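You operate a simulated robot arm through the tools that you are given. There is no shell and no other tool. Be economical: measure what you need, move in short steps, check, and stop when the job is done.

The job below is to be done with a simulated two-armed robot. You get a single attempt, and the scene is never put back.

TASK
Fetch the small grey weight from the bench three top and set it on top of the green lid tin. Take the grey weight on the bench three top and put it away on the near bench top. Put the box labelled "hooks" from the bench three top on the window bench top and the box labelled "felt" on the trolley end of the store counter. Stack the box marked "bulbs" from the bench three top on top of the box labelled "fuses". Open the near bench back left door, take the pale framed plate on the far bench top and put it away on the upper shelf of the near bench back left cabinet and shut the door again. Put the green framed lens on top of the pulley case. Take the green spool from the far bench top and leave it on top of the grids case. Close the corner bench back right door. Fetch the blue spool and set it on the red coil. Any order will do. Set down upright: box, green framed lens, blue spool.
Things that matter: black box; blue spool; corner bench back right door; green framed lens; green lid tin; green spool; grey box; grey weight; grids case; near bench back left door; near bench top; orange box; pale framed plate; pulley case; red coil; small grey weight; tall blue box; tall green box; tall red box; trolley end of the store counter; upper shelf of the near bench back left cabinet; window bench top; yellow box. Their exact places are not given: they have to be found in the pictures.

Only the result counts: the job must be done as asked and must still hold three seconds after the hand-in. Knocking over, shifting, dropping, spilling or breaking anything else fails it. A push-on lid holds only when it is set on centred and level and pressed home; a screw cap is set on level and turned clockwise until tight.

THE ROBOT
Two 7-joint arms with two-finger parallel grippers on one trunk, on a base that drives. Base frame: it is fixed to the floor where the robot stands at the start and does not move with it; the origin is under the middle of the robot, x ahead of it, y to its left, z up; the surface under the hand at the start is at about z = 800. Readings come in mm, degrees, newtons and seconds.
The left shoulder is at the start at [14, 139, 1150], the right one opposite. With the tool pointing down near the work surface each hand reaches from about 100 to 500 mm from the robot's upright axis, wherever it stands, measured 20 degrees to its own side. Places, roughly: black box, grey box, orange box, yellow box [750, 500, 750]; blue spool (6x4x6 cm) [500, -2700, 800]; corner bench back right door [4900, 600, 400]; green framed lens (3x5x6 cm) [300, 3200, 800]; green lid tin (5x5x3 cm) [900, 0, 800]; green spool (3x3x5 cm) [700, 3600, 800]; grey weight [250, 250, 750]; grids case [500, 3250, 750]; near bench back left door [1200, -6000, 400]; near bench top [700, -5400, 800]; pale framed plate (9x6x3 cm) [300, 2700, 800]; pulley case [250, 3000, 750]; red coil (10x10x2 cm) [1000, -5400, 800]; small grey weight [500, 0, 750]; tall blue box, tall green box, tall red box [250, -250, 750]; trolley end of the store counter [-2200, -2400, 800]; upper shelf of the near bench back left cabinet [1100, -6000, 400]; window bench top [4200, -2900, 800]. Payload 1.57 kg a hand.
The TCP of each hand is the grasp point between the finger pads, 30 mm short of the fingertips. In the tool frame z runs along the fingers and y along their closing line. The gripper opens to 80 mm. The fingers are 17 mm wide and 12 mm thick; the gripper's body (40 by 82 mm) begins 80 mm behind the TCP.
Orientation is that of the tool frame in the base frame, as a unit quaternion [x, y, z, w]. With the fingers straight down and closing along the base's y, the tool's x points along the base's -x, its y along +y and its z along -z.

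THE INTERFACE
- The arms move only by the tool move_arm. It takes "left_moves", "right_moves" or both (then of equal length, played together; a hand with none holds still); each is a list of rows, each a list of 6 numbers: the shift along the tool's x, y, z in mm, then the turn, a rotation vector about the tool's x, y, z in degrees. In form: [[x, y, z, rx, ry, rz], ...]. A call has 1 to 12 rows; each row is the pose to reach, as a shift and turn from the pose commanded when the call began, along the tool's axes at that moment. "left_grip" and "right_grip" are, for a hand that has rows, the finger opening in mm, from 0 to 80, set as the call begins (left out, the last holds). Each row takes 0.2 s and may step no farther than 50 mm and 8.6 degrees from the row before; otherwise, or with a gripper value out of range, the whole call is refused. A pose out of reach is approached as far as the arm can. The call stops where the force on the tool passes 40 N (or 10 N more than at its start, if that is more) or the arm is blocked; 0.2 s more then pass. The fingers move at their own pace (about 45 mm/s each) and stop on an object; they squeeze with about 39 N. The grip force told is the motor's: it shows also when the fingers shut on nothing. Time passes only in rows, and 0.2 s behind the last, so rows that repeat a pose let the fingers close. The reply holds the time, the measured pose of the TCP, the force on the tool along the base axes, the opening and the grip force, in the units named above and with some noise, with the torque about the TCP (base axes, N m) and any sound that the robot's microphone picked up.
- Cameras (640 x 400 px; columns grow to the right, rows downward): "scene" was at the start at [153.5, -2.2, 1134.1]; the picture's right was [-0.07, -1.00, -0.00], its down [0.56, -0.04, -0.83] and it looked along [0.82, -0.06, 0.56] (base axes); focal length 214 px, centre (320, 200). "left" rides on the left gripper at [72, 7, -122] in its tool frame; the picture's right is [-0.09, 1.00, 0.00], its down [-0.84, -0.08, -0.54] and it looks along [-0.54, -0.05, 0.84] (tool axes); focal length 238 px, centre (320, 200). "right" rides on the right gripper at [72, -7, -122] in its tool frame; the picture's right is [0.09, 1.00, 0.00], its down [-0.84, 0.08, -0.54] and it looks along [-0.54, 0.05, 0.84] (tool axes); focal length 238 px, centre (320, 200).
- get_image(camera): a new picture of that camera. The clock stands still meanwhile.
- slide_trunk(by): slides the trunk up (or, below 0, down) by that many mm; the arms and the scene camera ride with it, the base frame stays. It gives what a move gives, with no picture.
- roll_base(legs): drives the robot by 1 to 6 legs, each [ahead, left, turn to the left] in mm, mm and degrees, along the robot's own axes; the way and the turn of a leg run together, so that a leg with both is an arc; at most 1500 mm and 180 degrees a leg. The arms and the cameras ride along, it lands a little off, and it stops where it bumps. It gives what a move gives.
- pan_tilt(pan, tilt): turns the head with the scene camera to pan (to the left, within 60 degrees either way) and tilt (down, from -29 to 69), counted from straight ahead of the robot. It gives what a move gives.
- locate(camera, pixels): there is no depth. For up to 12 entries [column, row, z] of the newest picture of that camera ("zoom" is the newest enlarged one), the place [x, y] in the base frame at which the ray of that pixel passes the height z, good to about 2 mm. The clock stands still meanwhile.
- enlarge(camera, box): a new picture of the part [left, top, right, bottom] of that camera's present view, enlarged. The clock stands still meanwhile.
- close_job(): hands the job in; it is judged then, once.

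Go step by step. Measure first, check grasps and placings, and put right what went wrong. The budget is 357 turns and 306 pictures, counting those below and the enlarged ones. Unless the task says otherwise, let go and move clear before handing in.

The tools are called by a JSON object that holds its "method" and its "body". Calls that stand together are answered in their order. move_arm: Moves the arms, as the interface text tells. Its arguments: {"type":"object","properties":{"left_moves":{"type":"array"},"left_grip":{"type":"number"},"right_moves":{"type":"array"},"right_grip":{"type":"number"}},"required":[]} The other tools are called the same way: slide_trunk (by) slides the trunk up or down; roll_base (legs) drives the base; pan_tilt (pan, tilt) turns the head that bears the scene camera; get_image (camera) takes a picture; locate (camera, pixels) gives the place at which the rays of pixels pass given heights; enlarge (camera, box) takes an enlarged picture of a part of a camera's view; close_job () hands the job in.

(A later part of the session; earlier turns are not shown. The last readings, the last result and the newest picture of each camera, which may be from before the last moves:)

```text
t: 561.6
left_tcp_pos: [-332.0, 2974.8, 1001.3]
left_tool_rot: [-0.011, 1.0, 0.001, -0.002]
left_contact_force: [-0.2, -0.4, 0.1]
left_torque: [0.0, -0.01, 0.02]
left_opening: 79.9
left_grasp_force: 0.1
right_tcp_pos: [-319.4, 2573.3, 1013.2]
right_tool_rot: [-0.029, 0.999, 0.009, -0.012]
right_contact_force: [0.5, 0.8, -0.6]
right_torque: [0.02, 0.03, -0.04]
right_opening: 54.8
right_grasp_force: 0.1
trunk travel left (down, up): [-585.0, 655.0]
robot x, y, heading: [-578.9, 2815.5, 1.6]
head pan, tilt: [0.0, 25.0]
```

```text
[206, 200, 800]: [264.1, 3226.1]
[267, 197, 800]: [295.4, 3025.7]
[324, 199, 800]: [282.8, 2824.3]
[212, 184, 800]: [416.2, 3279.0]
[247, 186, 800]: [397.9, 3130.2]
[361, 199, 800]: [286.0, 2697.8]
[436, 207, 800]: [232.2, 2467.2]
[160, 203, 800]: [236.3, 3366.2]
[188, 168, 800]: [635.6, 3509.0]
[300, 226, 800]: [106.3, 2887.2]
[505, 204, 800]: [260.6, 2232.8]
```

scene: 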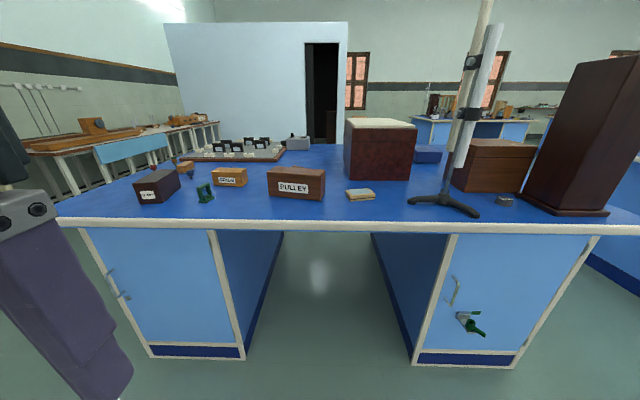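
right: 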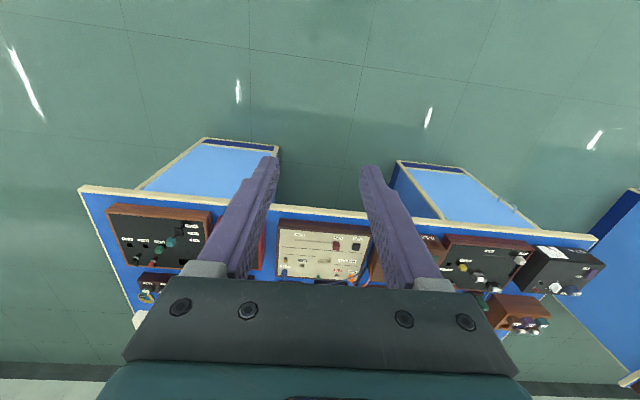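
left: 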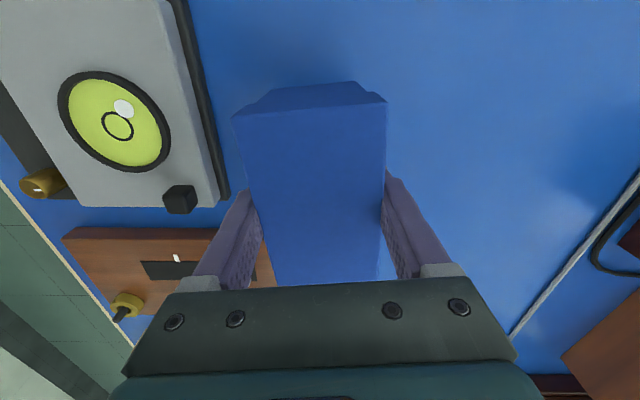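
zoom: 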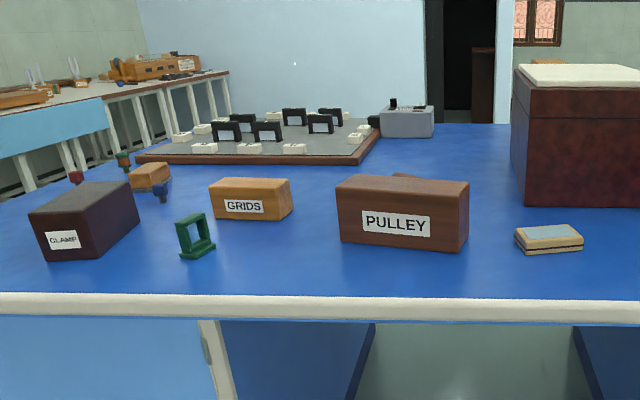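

I drive up to the lens (at ≈(264,3226)) for the left hand.

{"method": "roll_base", "body": {"legs": [[570, 276, -1.6]]}}

{"method": "pan_tilt", "body": {"pan": 15, "tilt": 50}}

{"method": "get_image", "body": {"camera": "scene"}}

{"method": "get_image", "body": {"camera": "left"}}

```text
t: 565.1
left_tcp_pos: [237.0, 3252.0, 1000.4]
left_tool_rot: [0.004, 1.0, 0.001, -0.001]
left_contact_force: [-1.0, 0.0, -0.6]
left_torque: [-0.01, -0.03, 0.01]
left_opening: 79.7
left_grasp_force: 0.2
right_tcp_pos: [238.4, 2849.9, 1013.4]
right_tool_rot: [-0.014, 1.0, 0.01, -0.01]
right_contact_force: [0.1, 0.0, -0.3]
right_torque: [0.02, 0.0, -0.01]
right_opening: 54.7
right_grasp_force: 0.1
trunk travel left (down, up): [-585.0, 655.0]
robot x, y, heading: [-17.1, 3097.7, -0.1]
head pan, tilt: [0.0, 25.0]
```

```text
t: 566.0
left_tcp_pos: [237.6, 3252.1, 999.9]
left_tool_rot: [0.004, 1.0, 0.002, -0.001]
left_contact_force: [-0.1, 1.2, 0.0]
left_torque: [0.0, 0.02, -0.02]
left_opening: 79.7
left_grasp_force: 0.1
right_tcp_pos: [239.1, 2848.9, 1012.0]
right_tool_rot: [-0.014, 1.0, 0.009, -0.011]
right_contact_force: [-0.2, -0.7, -0.1]
right_torque: [0.02, 0.0, -0.02]
right_opening: 55.2
right_grasp_force: 0.0
trunk travel left (down, up): [-585.0, 655.0]
robot x, y, heading: [-18.5, 3095.0, 0.0]
head pan, tilt: [15.0, 50.0]
```

```text
172 pictures are left
```

scene: 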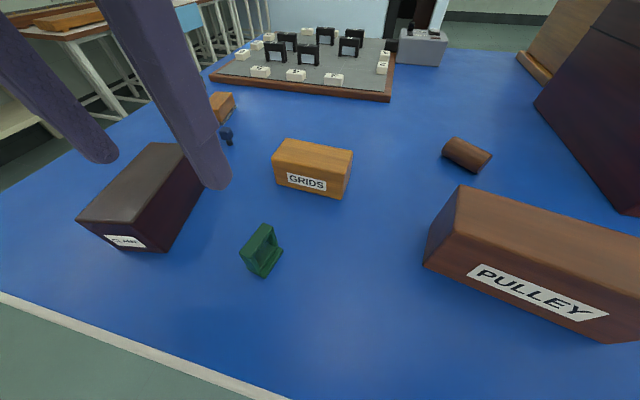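

```text
171 pictures are left
```

left: 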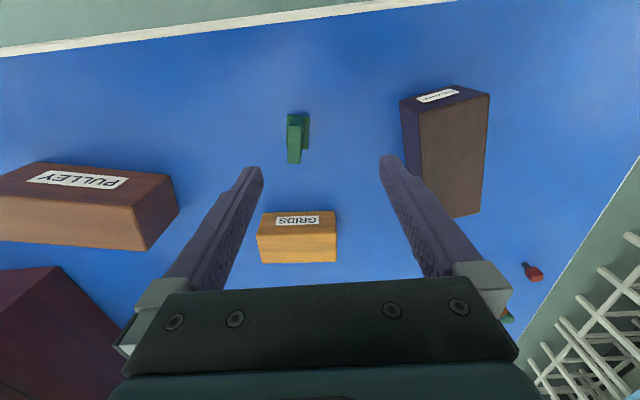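

{"method": "enlarge", "body": {"camera": "left", "box": [250, 95, 346, 185]}}

{"method": "enlarge", "body": {"camera": "scene", "box": [220, 210, 300, 290]}}

```text
4.44 times, centred on (298, 140) of left
```

zoom: 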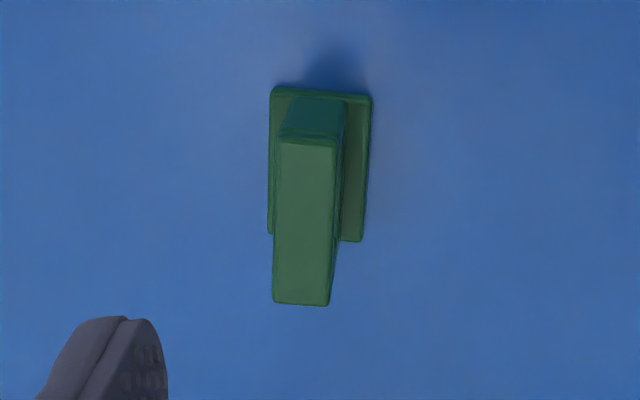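

```text
5.00 times, centred on (260, 250) of scene
```

zoom: 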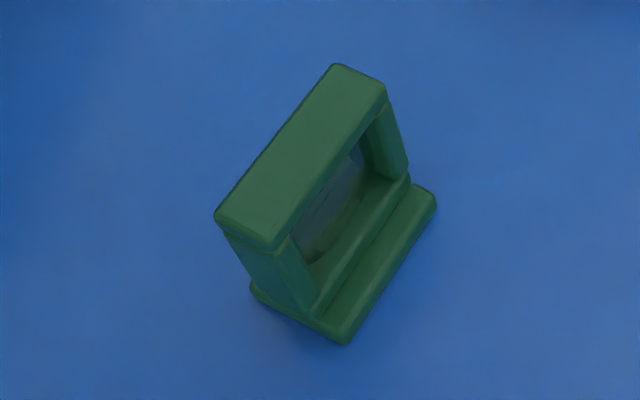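

The lens stands on a 30×50 base, long side along x; frame top bar to be gripped along y. Locate it.

{"method": "locate", "body": {"camera": "zoom", "pixels": [[333, 64, 860], [386, 84, 860], [216, 216, 860], [275, 250, 860], [346, 344, 800], [436, 200, 805], [250, 285, 805]]}}

{"method": "locate", "body": {"camera": "left", "pixels": [[289, 128, 860], [301.5, 128, 860], [287.5, 163, 860], [300, 163, 860], [287, 116, 805], [309, 117, 805], [307, 149, 805]]}}

```text
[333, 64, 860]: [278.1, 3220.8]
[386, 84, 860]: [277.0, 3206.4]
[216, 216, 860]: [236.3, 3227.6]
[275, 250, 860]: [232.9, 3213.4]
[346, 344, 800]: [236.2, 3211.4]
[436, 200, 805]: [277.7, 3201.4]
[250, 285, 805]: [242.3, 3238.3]
```

```text
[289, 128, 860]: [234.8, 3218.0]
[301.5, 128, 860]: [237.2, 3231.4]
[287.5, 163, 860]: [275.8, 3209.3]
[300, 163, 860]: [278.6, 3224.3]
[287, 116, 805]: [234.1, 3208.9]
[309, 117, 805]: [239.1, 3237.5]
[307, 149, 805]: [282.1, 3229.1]
```

Frame top bar centre ≈(256.5,3220), yaw ≈-10°. Move above with matching yaw.

{"method": "move_arm", "body": {"left_moves": [[-9, -16, 30, 0, 0, 5], [-19, -32, 60, 0, 0, 10], [-19, -32, 100, 0, 0, 10]], "left_grip": 50}}

{"method": "get_image", "body": {"camera": "left"}}

{"method": "enlarge", "body": {"camera": "scene", "box": [180, 170, 340, 290]}}

```text
t: 566.8
left_tcp_pos: [254.9, 3219.1, 899.9]
left_tool_rot: [0.091, 0.996, 0.0, -0.002]
left_contact_force: [0.5, -0.8, -0.2]
left_torque: [0.01, -0.01, -0.01]
left_opening: 49.9
left_grasp_force: 0.1
right_tcp_pos: [237.7, 2850.4, 1013.1]
right_tool_rot: [-0.014, 1.0, 0.01, -0.011]
right_contact_force: [-0.1, 0.4, 0.4]
right_torque: [0.0, -0.02, -0.02]
right_opening: 54.8
right_grasp_force: 0.0
trunk travel left (down, up): [-585.0, 655.0]
robot x, y, heading: [-14.9, 3097.1, -0.1]
head pan, tilt: [15.0, 50.0]
```

```text
168 pictures are left
```

left: 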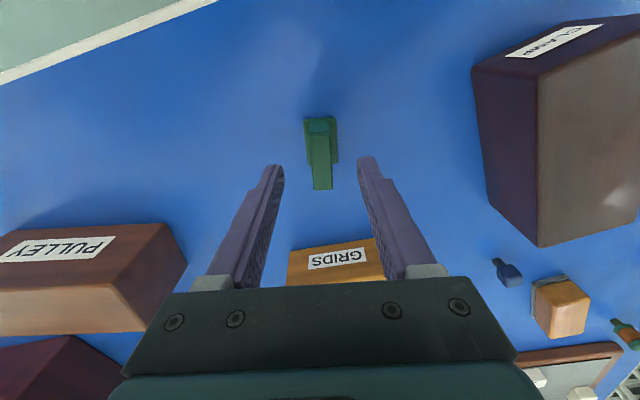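

```text
3.33 times, centred on (260, 230) of scene
```

zoom: 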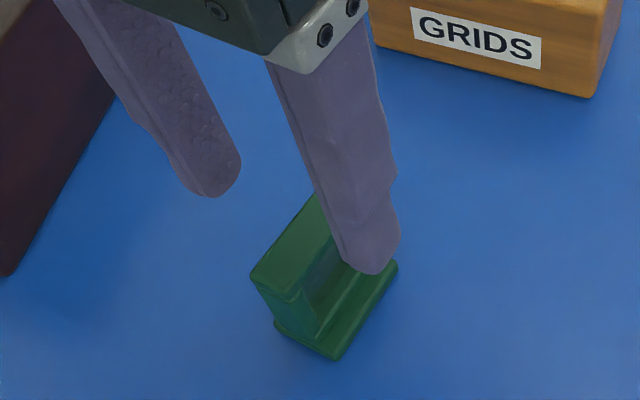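

Aligned. Descend to TCP 850 and grip.

{"method": "move_arm", "body": {"left_moves": [[-2, 0, 25, 0, 0, 0], [-2, 0, 50, 0, 0, 0]]}}

{"method": "move_arm", "body": {"left_moves": [[0, 0, 0, 0, 0, 0], [0, 0, 0, 0, 0, 0], [0, 0, 0, 0, 0, 0], [0, 0, 0, 0, 0, 0], [0, 0, -30, 0, 0, 0], [0, 0, -75, 0, 0, 0], [0, 0, -120, 0, 0, 0]], "left_grip": 0}}

{"method": "get_image", "body": {"camera": "left"}}

{"method": "get_image", "body": {"camera": "scene"}}

```text
t: 567.4
left_tcp_pos: [256.8, 3218.7, 850.8]
left_tool_rot: [0.092, 0.996, 0.001, -0.002]
left_contact_force: [-0.8, 0.0, -0.5]
left_torque: [0.0, -0.01, 0.02]
left_opening: 50.3
left_grasp_force: 0.2
right_tcp_pos: [238.6, 2849.8, 1012.2]
right_tool_rot: [-0.014, 1.0, 0.009, -0.011]
right_contact_force: [-0.2, -0.3, -0.3]
right_torque: [-0.03, 0.0, 0.01]
right_opening: 55.2
right_grasp_force: 0.0
trunk travel left (down, up): [-585.0, 655.0]
robot x, y, heading: [-14.1, 3097.3, 0.2]
head pan, tilt: [15.0, 50.0]
```

```text
t: 569.0
left_tcp_pos: [257.6, 3219.2, 970.5]
left_tool_rot: [0.09, 0.996, 0.002, -0.003]
left_contact_force: [-0.6, 0.1, -0.7]
left_torque: [0.02, -0.02, 0.0]
left_opening: 15.4
left_grasp_force: 31.2
right_tcp_pos: [239.9, 2849.8, 1013.1]
right_tool_rot: [-0.014, 1.0, 0.008, -0.011]
right_contact_force: [0.3, 0.7, 0.0]
right_torque: [0.0, 0.01, 0.01]
right_opening: 54.8
right_grasp_force: 0.0
trunk travel left (down, up): [-585.0, 655.0]
robot x, y, heading: [-13.7, 3099.0, 0.3]
head pan, tilt: [15.0, 50.0]
```

```text
166 pictures are left
```

left: 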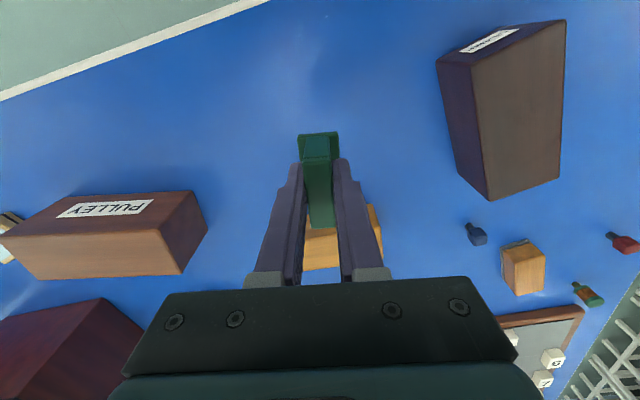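

```text
165 pictures are left
```

scene: 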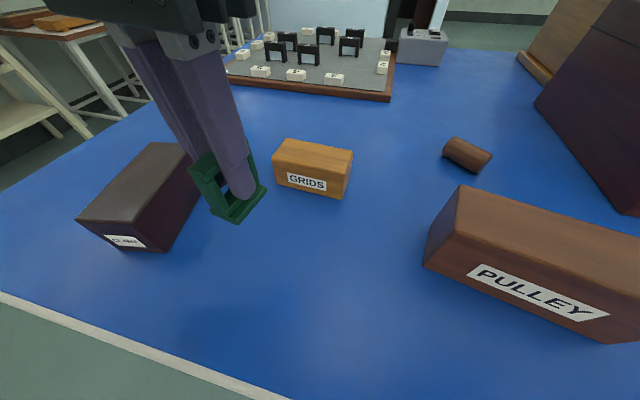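

The lens is held. I strafe right 145 mm (staying clear of the stand) and measure the pulley case.

{"method": "roll_base", "body": {"legs": [[0, -145, 0]]}}

{"method": "pan_tilt", "body": {"pan": 0, "tilt": 50}}

{"method": "get_image", "body": {"camera": "scene"}}

{"method": "enlarge", "body": {"camera": "scene", "box": [230, 140, 470, 290]}}

```text
t: 570.4
left_tcp_pos: [257.1, 3073.3, 970.8]
left_tool_rot: [0.09, 0.996, 0.002, -0.001]
left_contact_force: [0.0, -0.9, -0.4]
left_torque: [0.0, 0.02, 0.01]
left_opening: 15.5
left_grasp_force: 31.1
right_tcp_pos: [238.7, 2703.2, 1013.2]
right_tool_rot: [-0.014, 1.0, 0.01, -0.01]
right_contact_force: [-0.3, -0.2, -0.2]
right_torque: [0.04, -0.01, -0.03]
right_opening: 55.1
right_grasp_force: 0.1
trunk travel left (down, up): [-585.0, 655.0]
robot x, y, heading: [-14.5, 2953.7, 0.1]
head pan, tilt: [15.0, 50.0]
```

```text
t: 571.2
left_tcp_pos: [256.7, 3073.6, 971.2]
left_tool_rot: [0.091, 0.996, 0.001, -0.002]
left_contact_force: [-0.6, 0.5, -0.9]
left_torque: [-0.03, -0.03, -0.02]
left_opening: 15.2
left_grasp_force: 31.1
right_tcp_pos: [237.6, 2704.0, 1011.7]
right_tool_rot: [-0.014, 1.0, 0.009, -0.01]
right_contact_force: [0.2, -0.7, -0.9]
right_torque: [0.01, 0.0, -0.01]
right_opening: 54.9
right_grasp_force: 0.1
trunk travel left (down, up): [-585.0, 655.0]
robot x, y, heading: [-12.1, 2951.0, -0.2]
head pan, tilt: [0.0, 50.0]
```

```text
164 pictures are left
```

scene: 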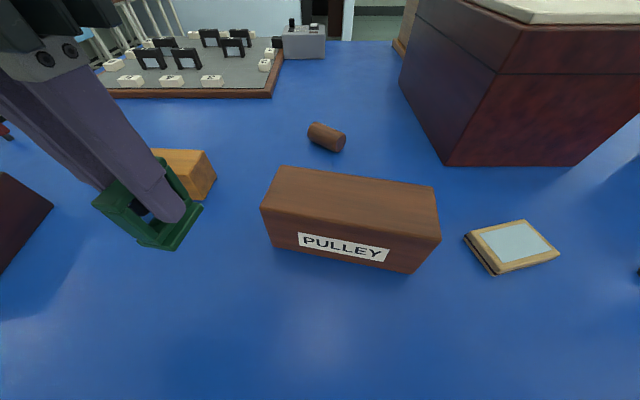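

```text
2.67 times, centred on (350, 215) of scene
```

zoom: 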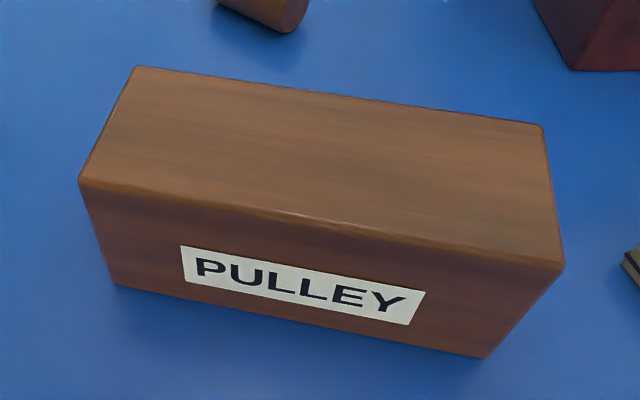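

{"method": "locate", "body": {"camera": "zoom", "pixels": [[113, 285, 800], [483, 358, 800], [80, 185, 870], [565, 268, 870], [135, 68, 870], [543, 125, 870], [80, 185, 880], [565, 268, 880], [135, 68, 880], [543, 125, 880]]}}

{"method": "locate", "body": {"camera": "scene", "pixels": [[465, 236, 820], [496, 276, 810], [559, 254, 820], [525, 220, 820], [490, 272, 815], [515, 243, 822]]}}

```text
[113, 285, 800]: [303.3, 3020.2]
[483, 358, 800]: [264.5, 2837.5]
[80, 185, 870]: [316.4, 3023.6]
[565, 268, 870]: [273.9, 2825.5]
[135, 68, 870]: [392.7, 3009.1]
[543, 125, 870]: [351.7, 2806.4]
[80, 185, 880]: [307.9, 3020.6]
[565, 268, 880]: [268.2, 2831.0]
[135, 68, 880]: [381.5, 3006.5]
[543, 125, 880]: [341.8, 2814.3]
```

```text
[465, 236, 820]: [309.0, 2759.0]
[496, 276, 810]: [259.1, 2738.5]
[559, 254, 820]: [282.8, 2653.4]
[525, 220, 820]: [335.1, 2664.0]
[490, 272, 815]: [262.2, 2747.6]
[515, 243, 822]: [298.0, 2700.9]
```

Pulley case: centre ≈(320,2919), top ≈885, yaw -12°. Pale plate at ≈(298,2701). I bring the lens over the case.

{"method": "move_arm", "body": {"left_moves": [[-22, -35, -5, 0, 0, 0], [-44, -69, -5, 0, 0, 0], [-66, -104, -5, 0, 0, 0], [-87, -139, -5, 0, 0, 0], [-87, -139, 10, 0, 0, 0]]}}

{"method": "get_image", "body": {"camera": "left"}}

{"method": "enlarge", "body": {"camera": "scene", "box": [230, 120, 470, 290]}}

```text
t: 572.4
left_tcp_pos: [317.5, 2920.1, 960.4]
left_tool_rot: [0.091, 0.996, 0.001, -0.001]
left_contact_force: [0.2, 0.6, -0.6]
left_torque: [0.01, 0.04, -0.02]
left_opening: 15.4
left_grasp_force: 31.0
right_tcp_pos: [237.4, 2704.6, 1012.0]
right_tool_rot: [-0.015, 1.0, 0.01, -0.01]
right_contact_force: [0.3, -0.2, 0.2]
right_torque: [0.03, -0.02, -0.03]
right_opening: 55.1
right_grasp_force: 0.0
trunk travel left (down, up): [-585.0, 655.0]
robot x, y, heading: [-14.9, 2955.5, -0.2]
head pan, tilt: [0.0, 50.0]
```

```text
162 pictures are left
```

left: 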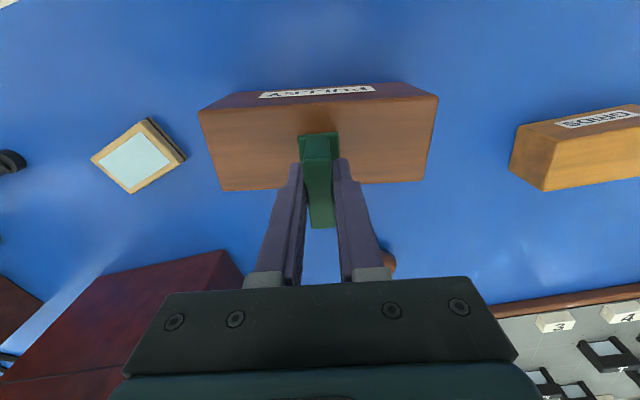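

```text
2.35 times, centred on (350, 205) of scene
```

zoom: 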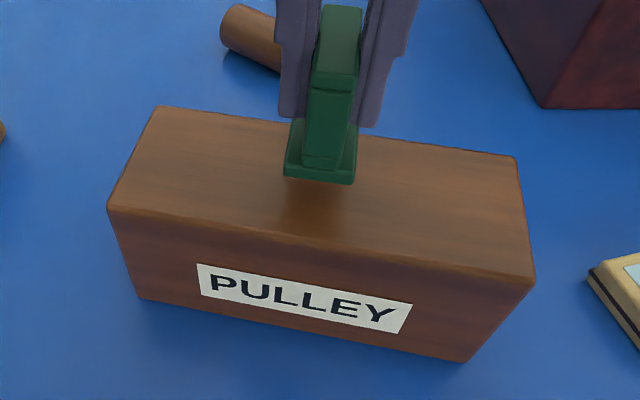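

Centred over the case. Lower slowly.

{"method": "move_arm", "body": {"left_moves": [[0, 0, 12, 0, 0, 0], [0, 0, 18, 0, 0, 0], [0, 0, 21, 0, 0, 0], [0, 0, 23, 0, 0, 0], [0, 0, 25, 0, 0, 0]]}}

{"method": "enlarge", "body": {"camera": "scene", "box": [270, 120, 430, 240]}}

```text
t: 573.6
left_tcp_pos: [317.8, 2920.0, 936.6]
left_tool_rot: [0.091, 0.996, 0.001, 0.0]
left_contact_force: [-2.7, 1.6, 22.7]
left_torque: [-0.01, 0.0, 0.02]
left_opening: 15.3
left_grasp_force: 31.5
right_tcp_pos: [239.2, 2705.0, 1011.9]
right_tool_rot: [-0.013, 1.0, 0.009, -0.011]
right_contact_force: [-0.1, -0.4, 0.0]
right_torque: [-0.03, 0.02, 0.02]
right_opening: 55.2
right_grasp_force: 0.1
trunk travel left (down, up): [-585.0, 655.0]
robot x, y, heading: [-17.7, 2954.4, -0.1]
head pan, tilt: [0.0, 50.0]
```

```text
3.33 times, centred on (350, 180) of scene
```

zoom: 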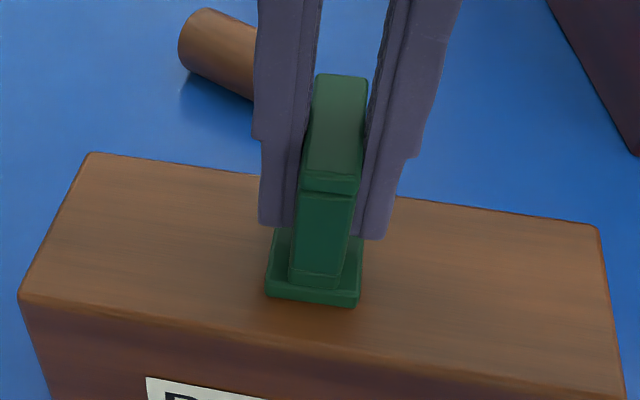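

Seated (23 N). Ease up a touch, open and withdraw.

{"method": "move_arm", "body": {"left_moves": [[0, 0, -1, 0, 0, 0], [0, 0, -1, 0, 0, 0], [0, 0, -1, 0, 0, 0], [0, 0, -30, 0, 0, 0], [0, 0, -70, 0, 0, 0], [35, 35, -80, 0, 0, 0], [60, 70, -80, 0, 0, 0], [85, 105, -80, 0, 0, 0], [87, 139, -80, 0, 0, 0]], "left_grip": 50}}

{"method": "enlarge", "body": {"camera": "scene", "box": [230, 120, 470, 290]}}

```text
refused: row 6 steps farther than a row can; nothing moved
```

```text
2.35 times, centred on (350, 205) of scene
```

zoom: 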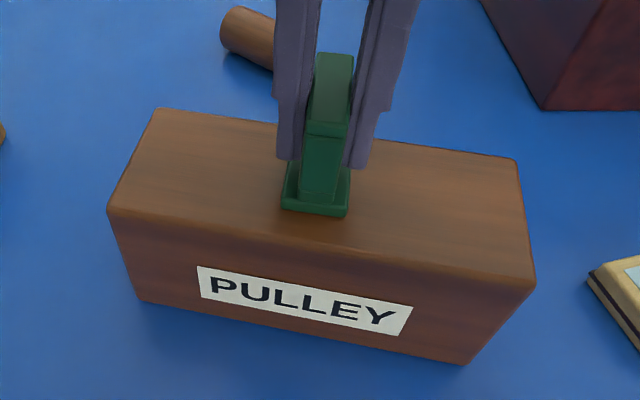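

{"method": "move_arm", "body": {"left_moves": [[0, 0, -1, 0, 0, 0], [0, 0, -1, 0, 0, 0], [0, 0, -1, 0, 0, 0], [0, 0, -30, 0, 0, 0], [0, 0, -70, 0, 0, 0], [25, 30, -85, 0, 0, 0], [50, 60, -85, 0, 0, 0], [70, 95, -85, 0, 0, 0], [87, 135, -85, 0, 0, 0]], "left_grip": 50}}

{"method": "enlarge", "body": {"camera": "scene", "box": [230, 120, 470, 290]}}

```text
t: 575.6
left_tcp_pos: [256.0, 3071.2, 1019.4]
left_tool_rot: [0.091, 0.996, 0.002, -0.001]
left_contact_force: [-0.8, 0.6, 0.3]
left_torque: [0.02, -0.03, 0.0]
left_opening: 50.0
left_grasp_force: 0.0
right_tcp_pos: [238.9, 2705.2, 1011.2]
right_tool_rot: [-0.014, 1.0, 0.01, -0.011]
right_contact_force: [-0.4, -0.4, 0.1]
right_torque: [0.02, -0.03, -0.01]
right_opening: 55.0
right_grasp_force: 0.1
trunk travel left (down, up): [-585.0, 655.0]
robot x, y, heading: [-12.9, 2955.5, 0.0]
head pan, tilt: [0.0, 50.0]
```

```text
2.35 times, centred on (350, 205) of scene
```

zoom: 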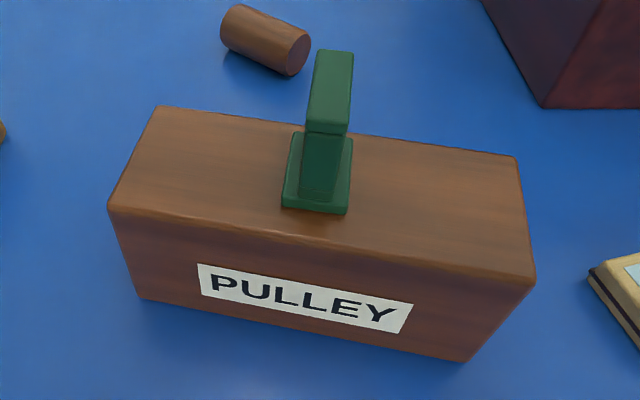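

The lens stands on the pulley case. Next, the pale plate beneath my right hand; I view it from the right camera.

{"method": "get_image", "body": {"camera": "right"}}

{"method": "enlarge", "body": {"camera": "scene", "box": [440, 200, 600, 300]}}

```text
157 pictures are left
```

right: 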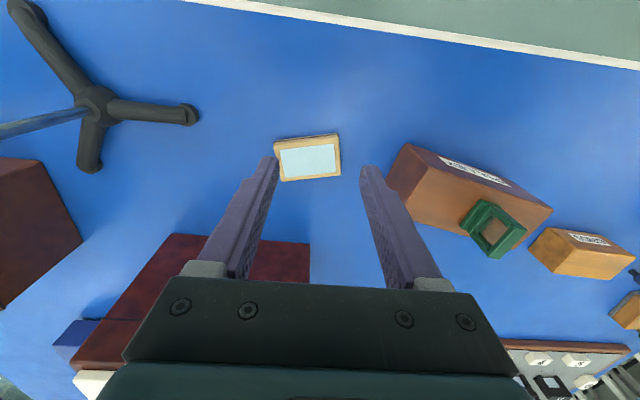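

```text
4.00 times, centred on (520, 250) of scene
```

zoom: 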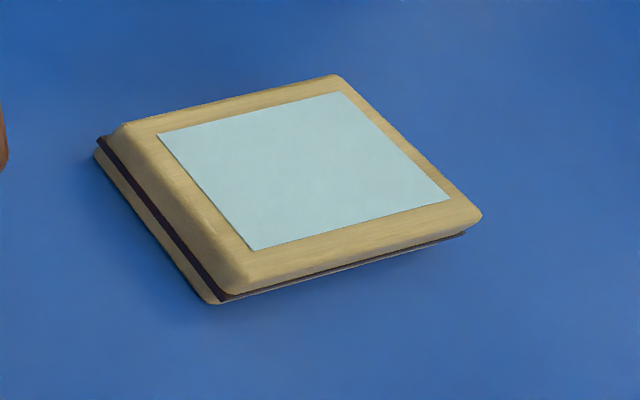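

{"method": "locate", "body": {"camera": "zoom", "pixels": [[94, 155, 803], [213, 304, 800], [466, 233, 803], [122, 123, 825], [335, 75, 825], [482, 215, 825], [228, 292, 825]]}}

{"method": "locate", "body": {"camera": "right", "pixels": [[274, 139, 825], [338, 134, 825], [341, 177, 825], [281, 182, 825], [310, 158, 825]]}}

```text
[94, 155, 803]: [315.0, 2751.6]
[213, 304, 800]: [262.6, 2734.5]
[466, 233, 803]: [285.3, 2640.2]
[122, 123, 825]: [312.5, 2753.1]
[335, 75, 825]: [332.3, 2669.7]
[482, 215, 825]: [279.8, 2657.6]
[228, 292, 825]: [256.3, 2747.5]
```

```text
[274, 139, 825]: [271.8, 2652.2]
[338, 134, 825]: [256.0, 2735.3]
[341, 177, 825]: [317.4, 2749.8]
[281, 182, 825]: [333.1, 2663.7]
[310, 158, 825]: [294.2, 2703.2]
```

Plate: centre (295,2700), ≈86×62, yaw ≈+12°. I yaw the right tool ≈80° so it closes across the short side.

{"method": "move_arm", "body": {"right_moves": [[-6, 0, 10, 0, 0, 8], [-11, -1, 20, 0, 0, 16], [-17, -1, 30, 0, 0, 24], [-22, -2, 40, 0, 0, 32], [-28, -2, 50, 0, 0, 40], [-34, -3, 60, 0, 0, 48], [-39, -3, 70, 0, 0, 56], [-45, -4, 80, 0, 0, 64], [-50, -4, 90, 0, 0, 72], [-56, -4.5, 100, 0, 0, 79.5]], "right_grip": 80}}

{"method": "get_image", "body": {"camera": "right"}}

```text
t: 577.8
left_tcp_pos: [256.0, 3069.3, 1019.2]
left_tool_rot: [0.091, 0.996, 0.001, -0.002]
left_contact_force: [0.4, -0.9, -0.5]
left_torque: [-0.01, -0.02, -0.03]
left_opening: 49.8
left_grasp_force: 0.1
right_tcp_pos: [293.5, 2703.6, 909.9]
right_tool_rot: [0.629, 0.777, 0.0, -0.015]
right_contact_force: [-0.3, 0.1, -0.4]
right_torque: [0.0, 0.01, 0.02]
right_opening: 79.9
right_grasp_force: 0.1
trunk travel left (down, up): [-585.0, 655.0]
robot x, y, heading: [-16.6, 2953.6, -0.2]
head pan, tilt: [0.0, 50.0]
```

```text
155 pictures are left
```

right: 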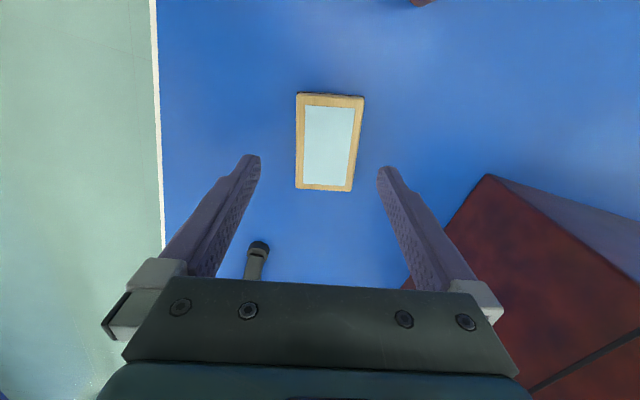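

{"method": "locate", "body": {"camera": "right", "pixels": [[297, 94, 825], [364, 98, 825], [353, 192, 825], [295, 188, 825]]}}

```text
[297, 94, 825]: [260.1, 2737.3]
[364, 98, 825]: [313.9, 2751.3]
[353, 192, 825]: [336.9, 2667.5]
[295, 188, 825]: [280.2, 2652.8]
```

Centre (298,2702). Descend, grip, lift.

{"method": "move_arm", "body": {"right_moves": [[-2.4, 4.1, 30, 0, 0, 0], [-2.4, 4.1, 58, 0, 0, 0], [-2.4, 4.1, 75, 0, 0, 0]]}}

{"method": "move_arm", "body": {"right_moves": [[0, 0, 0, 0, 0, 0], [0, 0, 0, 0, 0, 0], [0, 0, 0, 0, 0, 0], [0, 0, -30, 0, 0, 0], [0, 0, -70, 0, 0, 0]], "right_grip": 0}}

{"method": "get_image", "body": {"camera": "right"}}

```text
t: 578.6
left_tcp_pos: [257.1, 3070.0, 1020.1]
left_tool_rot: [0.09, 0.996, 0.0, -0.002]
left_contact_force: [-0.2, -0.7, 0.5]
left_torque: [0.03, 0.0, 0.01]
left_opening: 49.8
left_grasp_force: 0.0
right_tcp_pos: [295.7, 2703.3, 836.0]
right_tool_rot: [0.628, 0.778, 0.0, -0.014]
right_contact_force: [-0.3, 0.3, 0.4]
right_torque: [-0.04, -0.05, 0.0]
right_opening: 80.0
right_grasp_force: 0.1
trunk travel left (down, up): [-585.0, 655.0]
robot x, y, heading: [-16.8, 2948.7, -0.1]
head pan, tilt: [0.0, 50.0]
```

```text
t: 579.8
left_tcp_pos: [256.1, 3069.1, 1020.0]
left_tool_rot: [0.09, 0.996, 0.0, -0.001]
left_contact_force: [0.4, 0.0, 0.2]
left_torque: [-0.02, -0.03, 0.01]
left_opening: 49.9
left_grasp_force: 0.0
right_tcp_pos: [296.3, 2701.7, 906.2]
right_tool_rot: [0.628, 0.778, -0.001, -0.016]
right_contact_force: [-0.1, 0.1, -0.9]
right_torque: [0.01, 0.01, -0.01]
right_opening: 57.8
right_grasp_force: 39.2
trunk travel left (down, up): [-585.0, 655.0]
robot x, y, heading: [-18.0, 2952.9, -0.0]
head pan, tilt: [0.0, 50.0]
```

```text
154 pictures are left
```

right: 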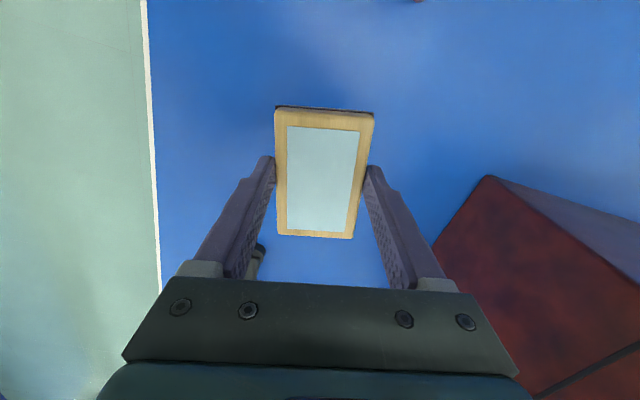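

The plate is held across its short side (58 mm). I rotate it so its long side points away from me and set it down for a re-grip with a tilted tool.

{"method": "move_arm", "body": {"right_moves": [[0, 0, 0, 0, 0, -8], [0, 0, 0, 0, 0, -16], [0, 0, 0, 0, 0, -24], [0, 0, 0, 0, 0, -32], [0, 0, 0, 0, 0, -40], [0, 0, 0, 0, 0, -48], [0, 0, 0, 0, 0, -56], [0, 0, 0, 0, 0, -64], [0, 0, 0, 0, 0, -71], [0, 0, 30, 0, 0, -78], [0, 0, 55, 0, 0, -78], [0, 0, 67, 0, 0, -78]]}}

{"method": "move_arm", "body": {"right_moves": [[0, 0, 2, 0, 0, 0], [0, 0, 4, 0, 0, 0]]}}

```text
t: 582.4
left_tcp_pos: [255.2, 3069.5, 1019.9]
left_tool_rot: [0.091, 0.996, 0.001, -0.002]
left_contact_force: [-0.9, 0.6, 0.2]
left_torque: [0.01, 0.04, -0.03]
left_opening: 50.0
left_grasp_force: 0.0
right_tcp_pos: [296.0, 2703.1, 838.1]
right_tool_rot: [-0.001, 1.0, 0.01, -0.012]
right_contact_force: [-0.6, -0.5, -1.1]
right_torque: [0.02, 0.0, -0.01]
right_opening: 57.4
right_grasp_force: 38.7
trunk travel left (down, up): [-585.0, 655.0]
robot x, y, heading: [-13.1, 2950.5, 0.1]
head pan, tilt: [0.0, 50.0]
```

```text
t: 583.0
left_tcp_pos: [256.8, 3069.4, 1019.1]
left_tool_rot: [0.091, 0.996, 0.0, -0.001]
left_contact_force: [0.1, -0.7, 0.0]
left_torque: [-0.01, -0.02, 0.02]
left_opening: 49.9
left_grasp_force: 0.0
right_tcp_pos: [296.4, 2702.9, 837.4]
right_tool_rot: [0.0, 1.0, 0.01, -0.01]
right_contact_force: [-3.2, 3.0, 17.2]
right_torque: [-0.44, 0.69, -0.09]
right_opening: 57.2
right_grasp_force: 38.9
trunk travel left (down, up): [-585.0, 655.0]
robot x, y, heading: [-18.8, 2950.5, -0.1]
head pan, tilt: [0.0, 50.0]
```

The plate is down. Release, lift, and pitch the right tool 45° forward.

{"method": "move_arm", "body": {"right_moves": [[0, 0, -1, 0, 0, 0], [0, 0, -1, 0, 0, 0], [0, 0, -1, 0, 0, 0], [0, 0, -40, 0, 0, 0], [0, 0, -85, 0, 0, 0], [0, 0, -100, 0, -7.5, 0], [0, 0, -100, 0, -15, 0], [0, 0, -100, 0, -22.5, 0], [0, 0, -100, 0, -30, 0], [0, 0, -100, 0, -37.5, 0], [0, 0, -100, 0, -45, 0]], "right_grip": 80}}

{"method": "get_image", "body": {"camera": "right"}}

{"method": "get_image", "body": {"camera": "scene"}}

```text
t: 585.4
left_tcp_pos: [256.2, 3069.3, 1018.8]
left_tool_rot: [0.091, 0.996, 0.001, -0.002]
left_contact_force: [0.1, 0.4, 0.4]
left_torque: [0.0, 0.0, -0.02]
left_opening: 50.0
left_grasp_force: 0.0
right_tcp_pos: [297.1, 2702.0, 935.2]
right_tool_rot: [0.003, 0.927, 0.009, 0.374]
right_contact_force: [0.1, 0.1, 0.9]
right_torque: [0.01, 0.03, 0.0]
right_opening: 80.1
right_grasp_force: 0.1
trunk travel left (down, up): [-585.0, 655.0]
robot x, y, heading: [-19.3, 2955.3, -0.1]
head pan, tilt: [0.0, 50.0]
```

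```text
153 pictures are left
```

right: 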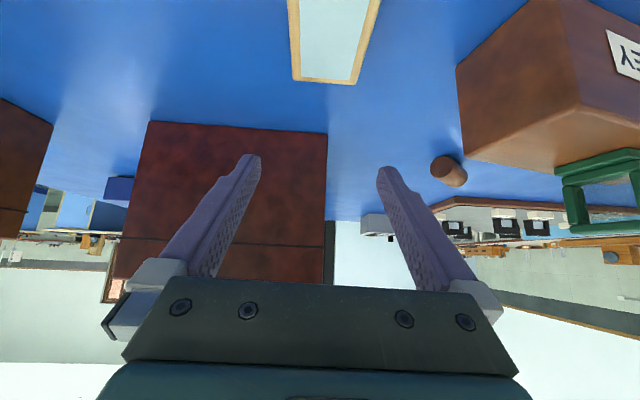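

```text
152 pictures are left
```

scene: 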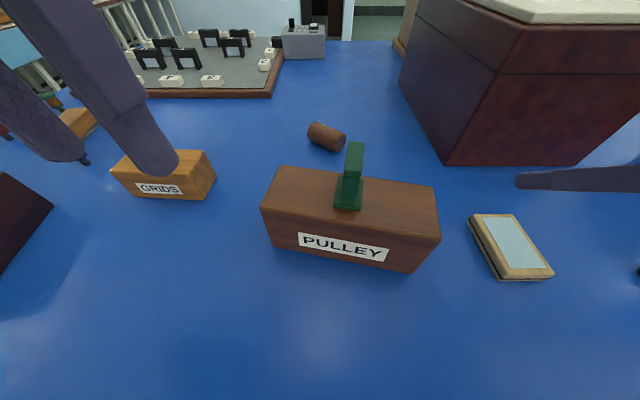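

{"method": "locate", "body": {"camera": "scene", "pixels": [[474, 215, 825], [514, 214, 825], [554, 273, 825], [507, 279, 825], [497, 281, 802], [468, 222, 802]]}}

{"method": "locate", "body": {"camera": "right", "pixels": [[293, 80, 825], [354, 84, 825], [288, 10, 825], [379, 10, 825]]}}

```text
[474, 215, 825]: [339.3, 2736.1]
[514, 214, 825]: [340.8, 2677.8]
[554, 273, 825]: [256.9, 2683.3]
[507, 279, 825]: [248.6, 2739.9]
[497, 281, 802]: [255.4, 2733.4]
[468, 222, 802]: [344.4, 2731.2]
```

```text
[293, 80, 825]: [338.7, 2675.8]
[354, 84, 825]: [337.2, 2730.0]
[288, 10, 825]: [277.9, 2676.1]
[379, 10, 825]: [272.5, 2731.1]
```

The plate is aligned with x, centre (296,2703). Descend with the tilted tool to re-grip.

{"method": "move_arm", "body": {"right_moves": [[27, 1, 22, 0, 0, 0], [54, 1, 45, 0, 0, 0], [72, 1, 60, 0, 0, 0], [80, 1, 67, 0, 0, 0]]}}

{"method": "get_image", "body": {"camera": "scene"}}

```text
t: 586.4
left_tcp_pos: [256.6, 3068.6, 1019.5]
left_tool_rot: [0.09, 0.996, 0.001, -0.002]
left_contact_force: [0.0, -0.6, -0.6]
left_torque: [0.0, -0.02, 0.01]
left_opening: 50.0
left_grasp_force: 0.0
right_tcp_pos: [285.3, 2705.1, 830.5]
right_tool_rot: [0.003, 0.928, 0.008, 0.373]
right_contact_force: [0.2, 0.1, 0.3]
right_torque: [0.0, 0.0, -0.03]
right_opening: 80.1
right_grasp_force: 0.0
trunk travel left (down, up): [-585.0, 655.0]
robot x, y, heading: [-21.8, 2954.9, -0.1]
head pan, tilt: [0.0, 50.0]
```

```text
151 pictures are left
```

scene: 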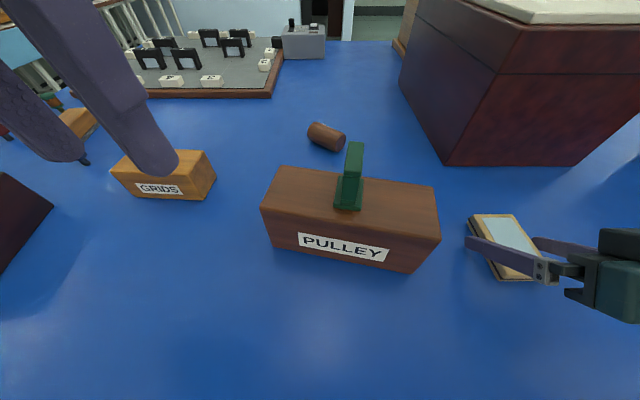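

Fingers flank the plate. Grip and lift.

{"method": "move_arm", "body": {"right_moves": [[0, 0, 0, 0, 0, 0], [0, 0, 0, 0, 0, 0], [0, 0, 0, 0, 0, 0], [-28, 0, -29, 0, 0, 0], [-56, 0, -58, 0, 0, 0], [-84, 0, -87, 0, 0, 0], [-111, 0, -115, 0, 0, 0]], "right_grip": 0}}

{"method": "get_image", "body": {"camera": "right"}}

{"method": "enlarge", "body": {"camera": "scene", "box": [420, 140, 640, 320]}}

```text
t: 588.0
left_tcp_pos: [256.4, 3070.2, 1019.5]
left_tool_rot: [0.091, 0.996, 0.0, -0.001]
left_contact_force: [-1.2, -0.7, 0.3]
left_torque: [0.0, 0.03, 0.0]
left_opening: 50.0
left_grasp_force: 0.1
right_tcp_pos: [311.6, 2689.1, 978.9]
right_tool_rot: [0.002, 0.928, 0.009, 0.373]
right_contact_force: [-0.4, -0.3, -2.2]
right_torque: [0.02, 0.0, -0.03]
right_opening: 57.1
right_grasp_force: 39.4
right hand out of reach, approached as far as the arm can: row 6, 7
trunk travel left (down, up): [-585.0, 655.0]
robot x, y, heading: [-15.2, 2954.9, -0.2]
head pan, tilt: [0.0, 50.0]
```

```text
150 pictures are left
```

right: 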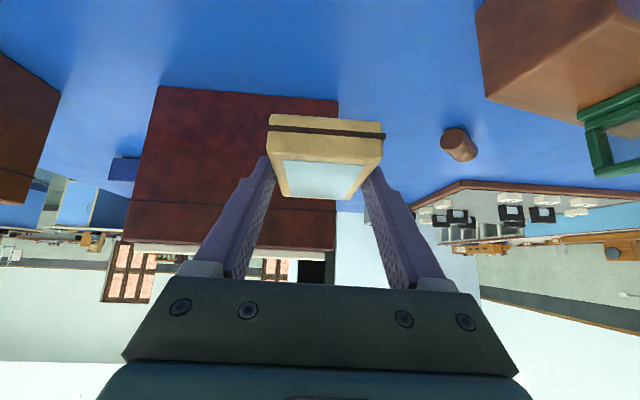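

```text
2.22 times, centred on (530, 230) of scene
```

zoom: 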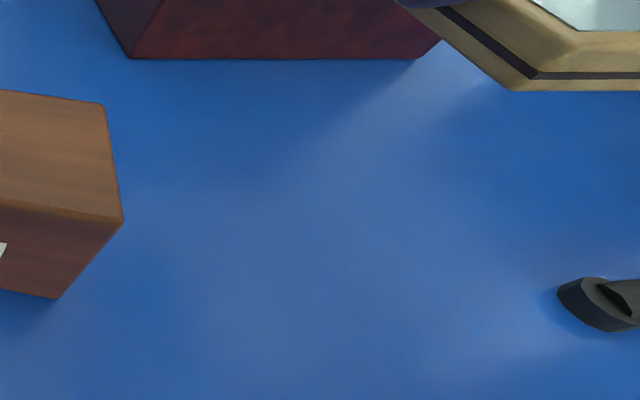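

Held level across 57 mm. I relax the command slightly, back off, and survey the left end of the bench for the green spool.

{"method": "move_arm", "body": {"right_moves": [[-14, 0, 28, 0, 0, 0]]}}

{"method": "roll_base", "body": {"legs": [[-450, 0, 0], [0, 600, 0]]}}

{"method": "pan_tilt", "body": {"pan": 20, "tilt": 25}}

{"method": "get_image", "body": {"camera": "scene"}}

```text
t: 588.4
left_tcp_pos: [256.8, 3069.6, 1019.5]
left_tool_rot: [0.091, 0.996, 0.002, -0.002]
left_contact_force: [-0.4, -0.3, -0.4]
left_torque: [0.02, -0.03, 0.01]
left_opening: 49.9
left_grasp_force: 0.0
right_tcp_pos: [341.6, 2690.4, 969.2]
right_tool_rot: [0.003, 0.928, 0.009, 0.372]
right_contact_force: [0.1, -0.2, -0.7]
right_torque: [-0.01, 0.03, 0.01]
right_opening: 57.0
right_grasp_force: 39.2
trunk travel left (down, up): [-585.0, 655.0]
robot x, y, heading: [-18.1, 2958.8, -0.0]
head pan, tilt: [0.0, 50.0]
```

```text
t: 594.1
left_tcp_pos: [-201.1, 3678.4, 1019.7]
left_tool_rot: [0.087, 0.996, 0.001, -0.002]
left_contact_force: [0.3, 0.1, -0.5]
left_torque: [-0.01, 0.03, 0.0]
left_opening: 50.2
left_grasp_force: 0.1
right_tcp_pos: [-112.1, 3298.9, 968.6]
right_tool_rot: [0.0, 0.928, 0.01, 0.371]
right_contact_force: [-0.1, 0.1, -1.8]
right_torque: [0.02, 0.04, 0.02]
right_opening: 57.5
right_grasp_force: 38.6
trunk travel left (down, up): [-585.0, 655.0]
robot x, y, heading: [-468.5, 3561.9, 0.3]
head pan, tilt: [0.0, 50.0]
```

```text
t: 595.0
left_tcp_pos: [-199.3, 3678.3, 1020.8]
left_tool_rot: [0.087, 0.996, 0.001, -0.002]
left_contact_force: [0.5, 0.4, -0.5]
left_torque: [0.01, -0.01, 0.0]
left_opening: 49.9
left_grasp_force: 0.0
right_tcp_pos: [-112.7, 3299.8, 967.9]
right_tool_rot: [0.0, 0.928, 0.011, 0.372]
right_contact_force: [-0.3, 0.3, -2.0]
right_torque: [0.02, 0.03, 0.04]
right_opening: 57.6
right_grasp_force: 39.2
trunk travel left (down, up): [-585.0, 655.0]
robot x, y, heading: [-469.4, 3560.1, 0.1]
head pan, tilt: [20.0, 25.0]
```

```text
148 pictures are left
```

scene: 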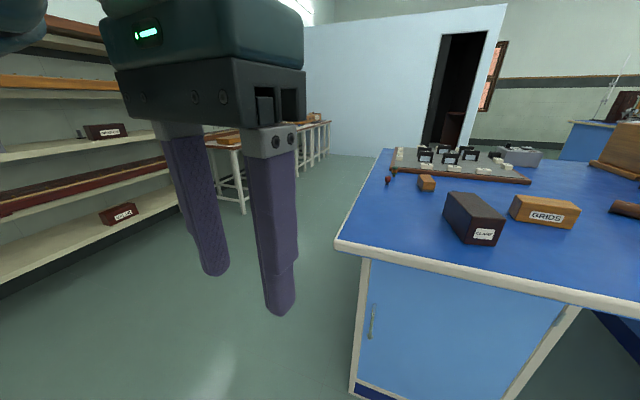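

{"method": "enlarge", "body": {"camera": "scene", "box": [370, 130, 530, 230]}}

{"method": "locate", "body": {"camera": "scene", "pixels": [[387, 185, 800], [393, 174, 800], [428, 191, 800], [340, 240, 800], [387, 149, 800], [330, 155, 0], [240, 214, 0], [0, 297, 0], [300, 180, 0], [110, 240, 0]]}}

```text
4.00 times, centred on (450, 180) of scene
```

zoom: 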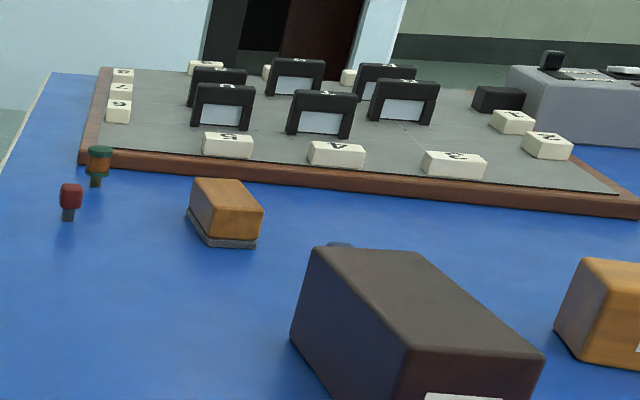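

```text
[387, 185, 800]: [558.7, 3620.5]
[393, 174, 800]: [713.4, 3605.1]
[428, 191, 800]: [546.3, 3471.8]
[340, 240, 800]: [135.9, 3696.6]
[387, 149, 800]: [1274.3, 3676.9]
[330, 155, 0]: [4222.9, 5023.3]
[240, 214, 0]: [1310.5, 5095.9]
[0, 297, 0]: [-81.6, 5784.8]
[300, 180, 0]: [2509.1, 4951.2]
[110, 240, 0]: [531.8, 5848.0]
```

Green spool at ≈(713,3605), close to the bench's left end (y≈3690). I go round to that end and face it.

{"method": "roll_base", "body": {"legs": [[0, 650, 0], [1030, 0, 0], [0, 0, -90], [200, 0, 0]]}}

{"method": "pan_tilt", "body": {"pan": 10, "tilt": 45}}

{"method": "get_image", "body": {"camera": "scene"}}

```text
t: 608.5
left_tcp_pos: [674.5, 3734.8, 1019.3]
left_tool_rot: [0.767, 0.642, 0.002, 0.0]
left_contact_force: [-0.4, 0.3, -0.1]
left_torque: [-0.01, 0.02, 0.02]
left_opening: 50.1
left_grasp_force: 0.0
right_tcp_pos: [294.4, 3648.1, 968.5]
right_tool_rot: [0.657, 0.655, -0.257, 0.27]
right_contact_force: [0.5, -0.5, -1.1]
right_torque: [0.05, 0.01, 0.0]
right_opening: 57.1
right_grasp_force: 38.9
trunk travel left (down, up): [-585.0, 655.0]
robot x, y, heading: [553.8, 4009.4, -89.7]
head pan, tilt: [20.0, 25.0]
```

```text
t: 609.4
left_tcp_pos: [673.4, 3735.5, 1019.3]
left_tool_rot: [0.767, 0.642, 0.003, 0.0]
left_contact_force: [0.6, 0.3, 0.4]
left_torque: [-0.01, 0.0, 0.02]
left_opening: 49.9
left_grasp_force: 0.1
right_tcp_pos: [293.9, 3648.9, 968.0]
right_tool_rot: [0.657, 0.655, -0.256, 0.27]
right_contact_force: [0.4, 0.1, -1.6]
right_torque: [0.05, 0.02, 0.03]
right_opening: 57.6
right_grasp_force: 38.5
trunk travel left (down, up): [-585.0, 655.0]
robot x, y, heading: [560.0, 4007.1, -89.6]
head pan, tilt: [10.0, 45.0]
```

```text
146 pictures are left
```

scene: 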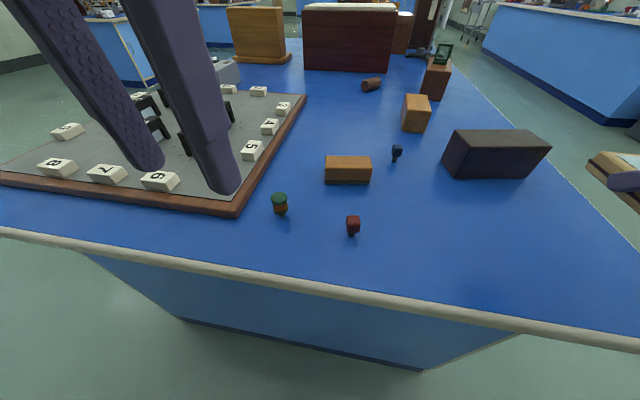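

Green spool at px (280,204). I drive closer and use the left wrist camera.

{"method": "locate", "body": {"camera": "scene", "pixels": [[280, 214, 800], [280, 196, 850], [240, 217, 800], [300, 290, 800]]}}

{"method": "roll_base", "body": {"legs": [[180, 0, 0]]}}

{"method": "pan_tilt", "body": {"pan": 10, "tilt": 60}}

{"method": "get_image", "body": {"camera": "left"}}

{"method": "get_image", "body": {"camera": "scene"}}

```text
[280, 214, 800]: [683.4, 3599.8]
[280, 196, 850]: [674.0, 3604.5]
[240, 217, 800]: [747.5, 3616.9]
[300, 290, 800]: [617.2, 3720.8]
```

```text
t: 610.9
left_tcp_pos: [674.3, 3556.8, 1018.9]
left_tool_rot: [0.766, 0.642, 0.002, 0.0]
left_contact_force: [-0.3, 0.1, 1.0]
left_torque: [-0.01, 0.0, 0.01]
left_opening: 50.0
left_grasp_force: 0.0
right_tcp_pos: [295.3, 3470.6, 968.7]
right_tool_rot: [0.656, 0.656, -0.256, 0.271]
right_contact_force: [-0.4, -0.7, -1.9]
right_torque: [0.02, 0.02, -0.03]
right_opening: 57.2
right_grasp_force: 39.2
trunk travel left (down, up): [-585.0, 655.0]
robot x, y, heading: [552.7, 3828.7, -89.7]
head pan, tilt: [10.0, 45.0]
```

```text
t: 611.6
left_tcp_pos: [675.1, 3557.1, 1019.5]
left_tool_rot: [0.767, 0.642, 0.003, -0.001]
left_contact_force: [0.2, 0.2, 0.3]
left_torque: [0.01, 0.01, -0.01]
left_opening: 50.1
left_grasp_force: 0.1
right_tcp_pos: [295.9, 3469.3, 967.9]
right_tool_rot: [0.656, 0.657, -0.255, 0.27]
right_contact_force: [0.5, -1.0, -1.1]
right_torque: [-0.02, -0.01, -0.03]
right_opening: 57.5
right_grasp_force: 38.9
trunk travel left (down, up): [-585.0, 655.0]
robot x, y, heading: [558.0, 3834.1, -89.6]
head pan, tilt: [10.0, 60.0]
```

```text
145 pictures are left
```

left: 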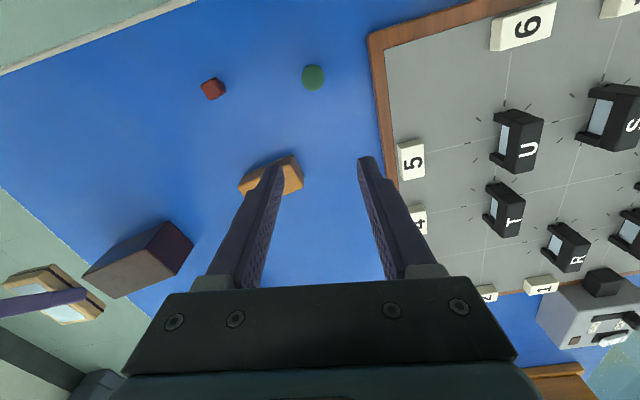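

```text
144 pictures are left
```

scene: 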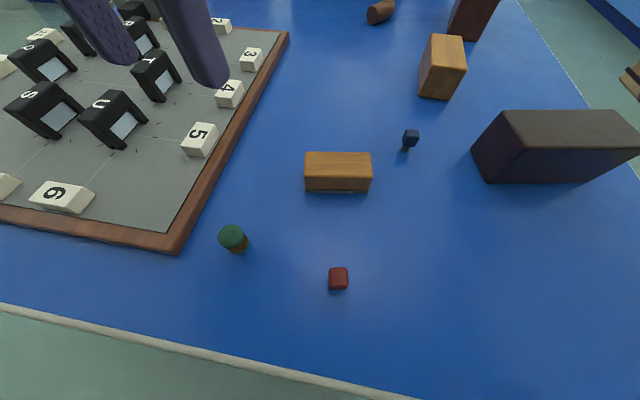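

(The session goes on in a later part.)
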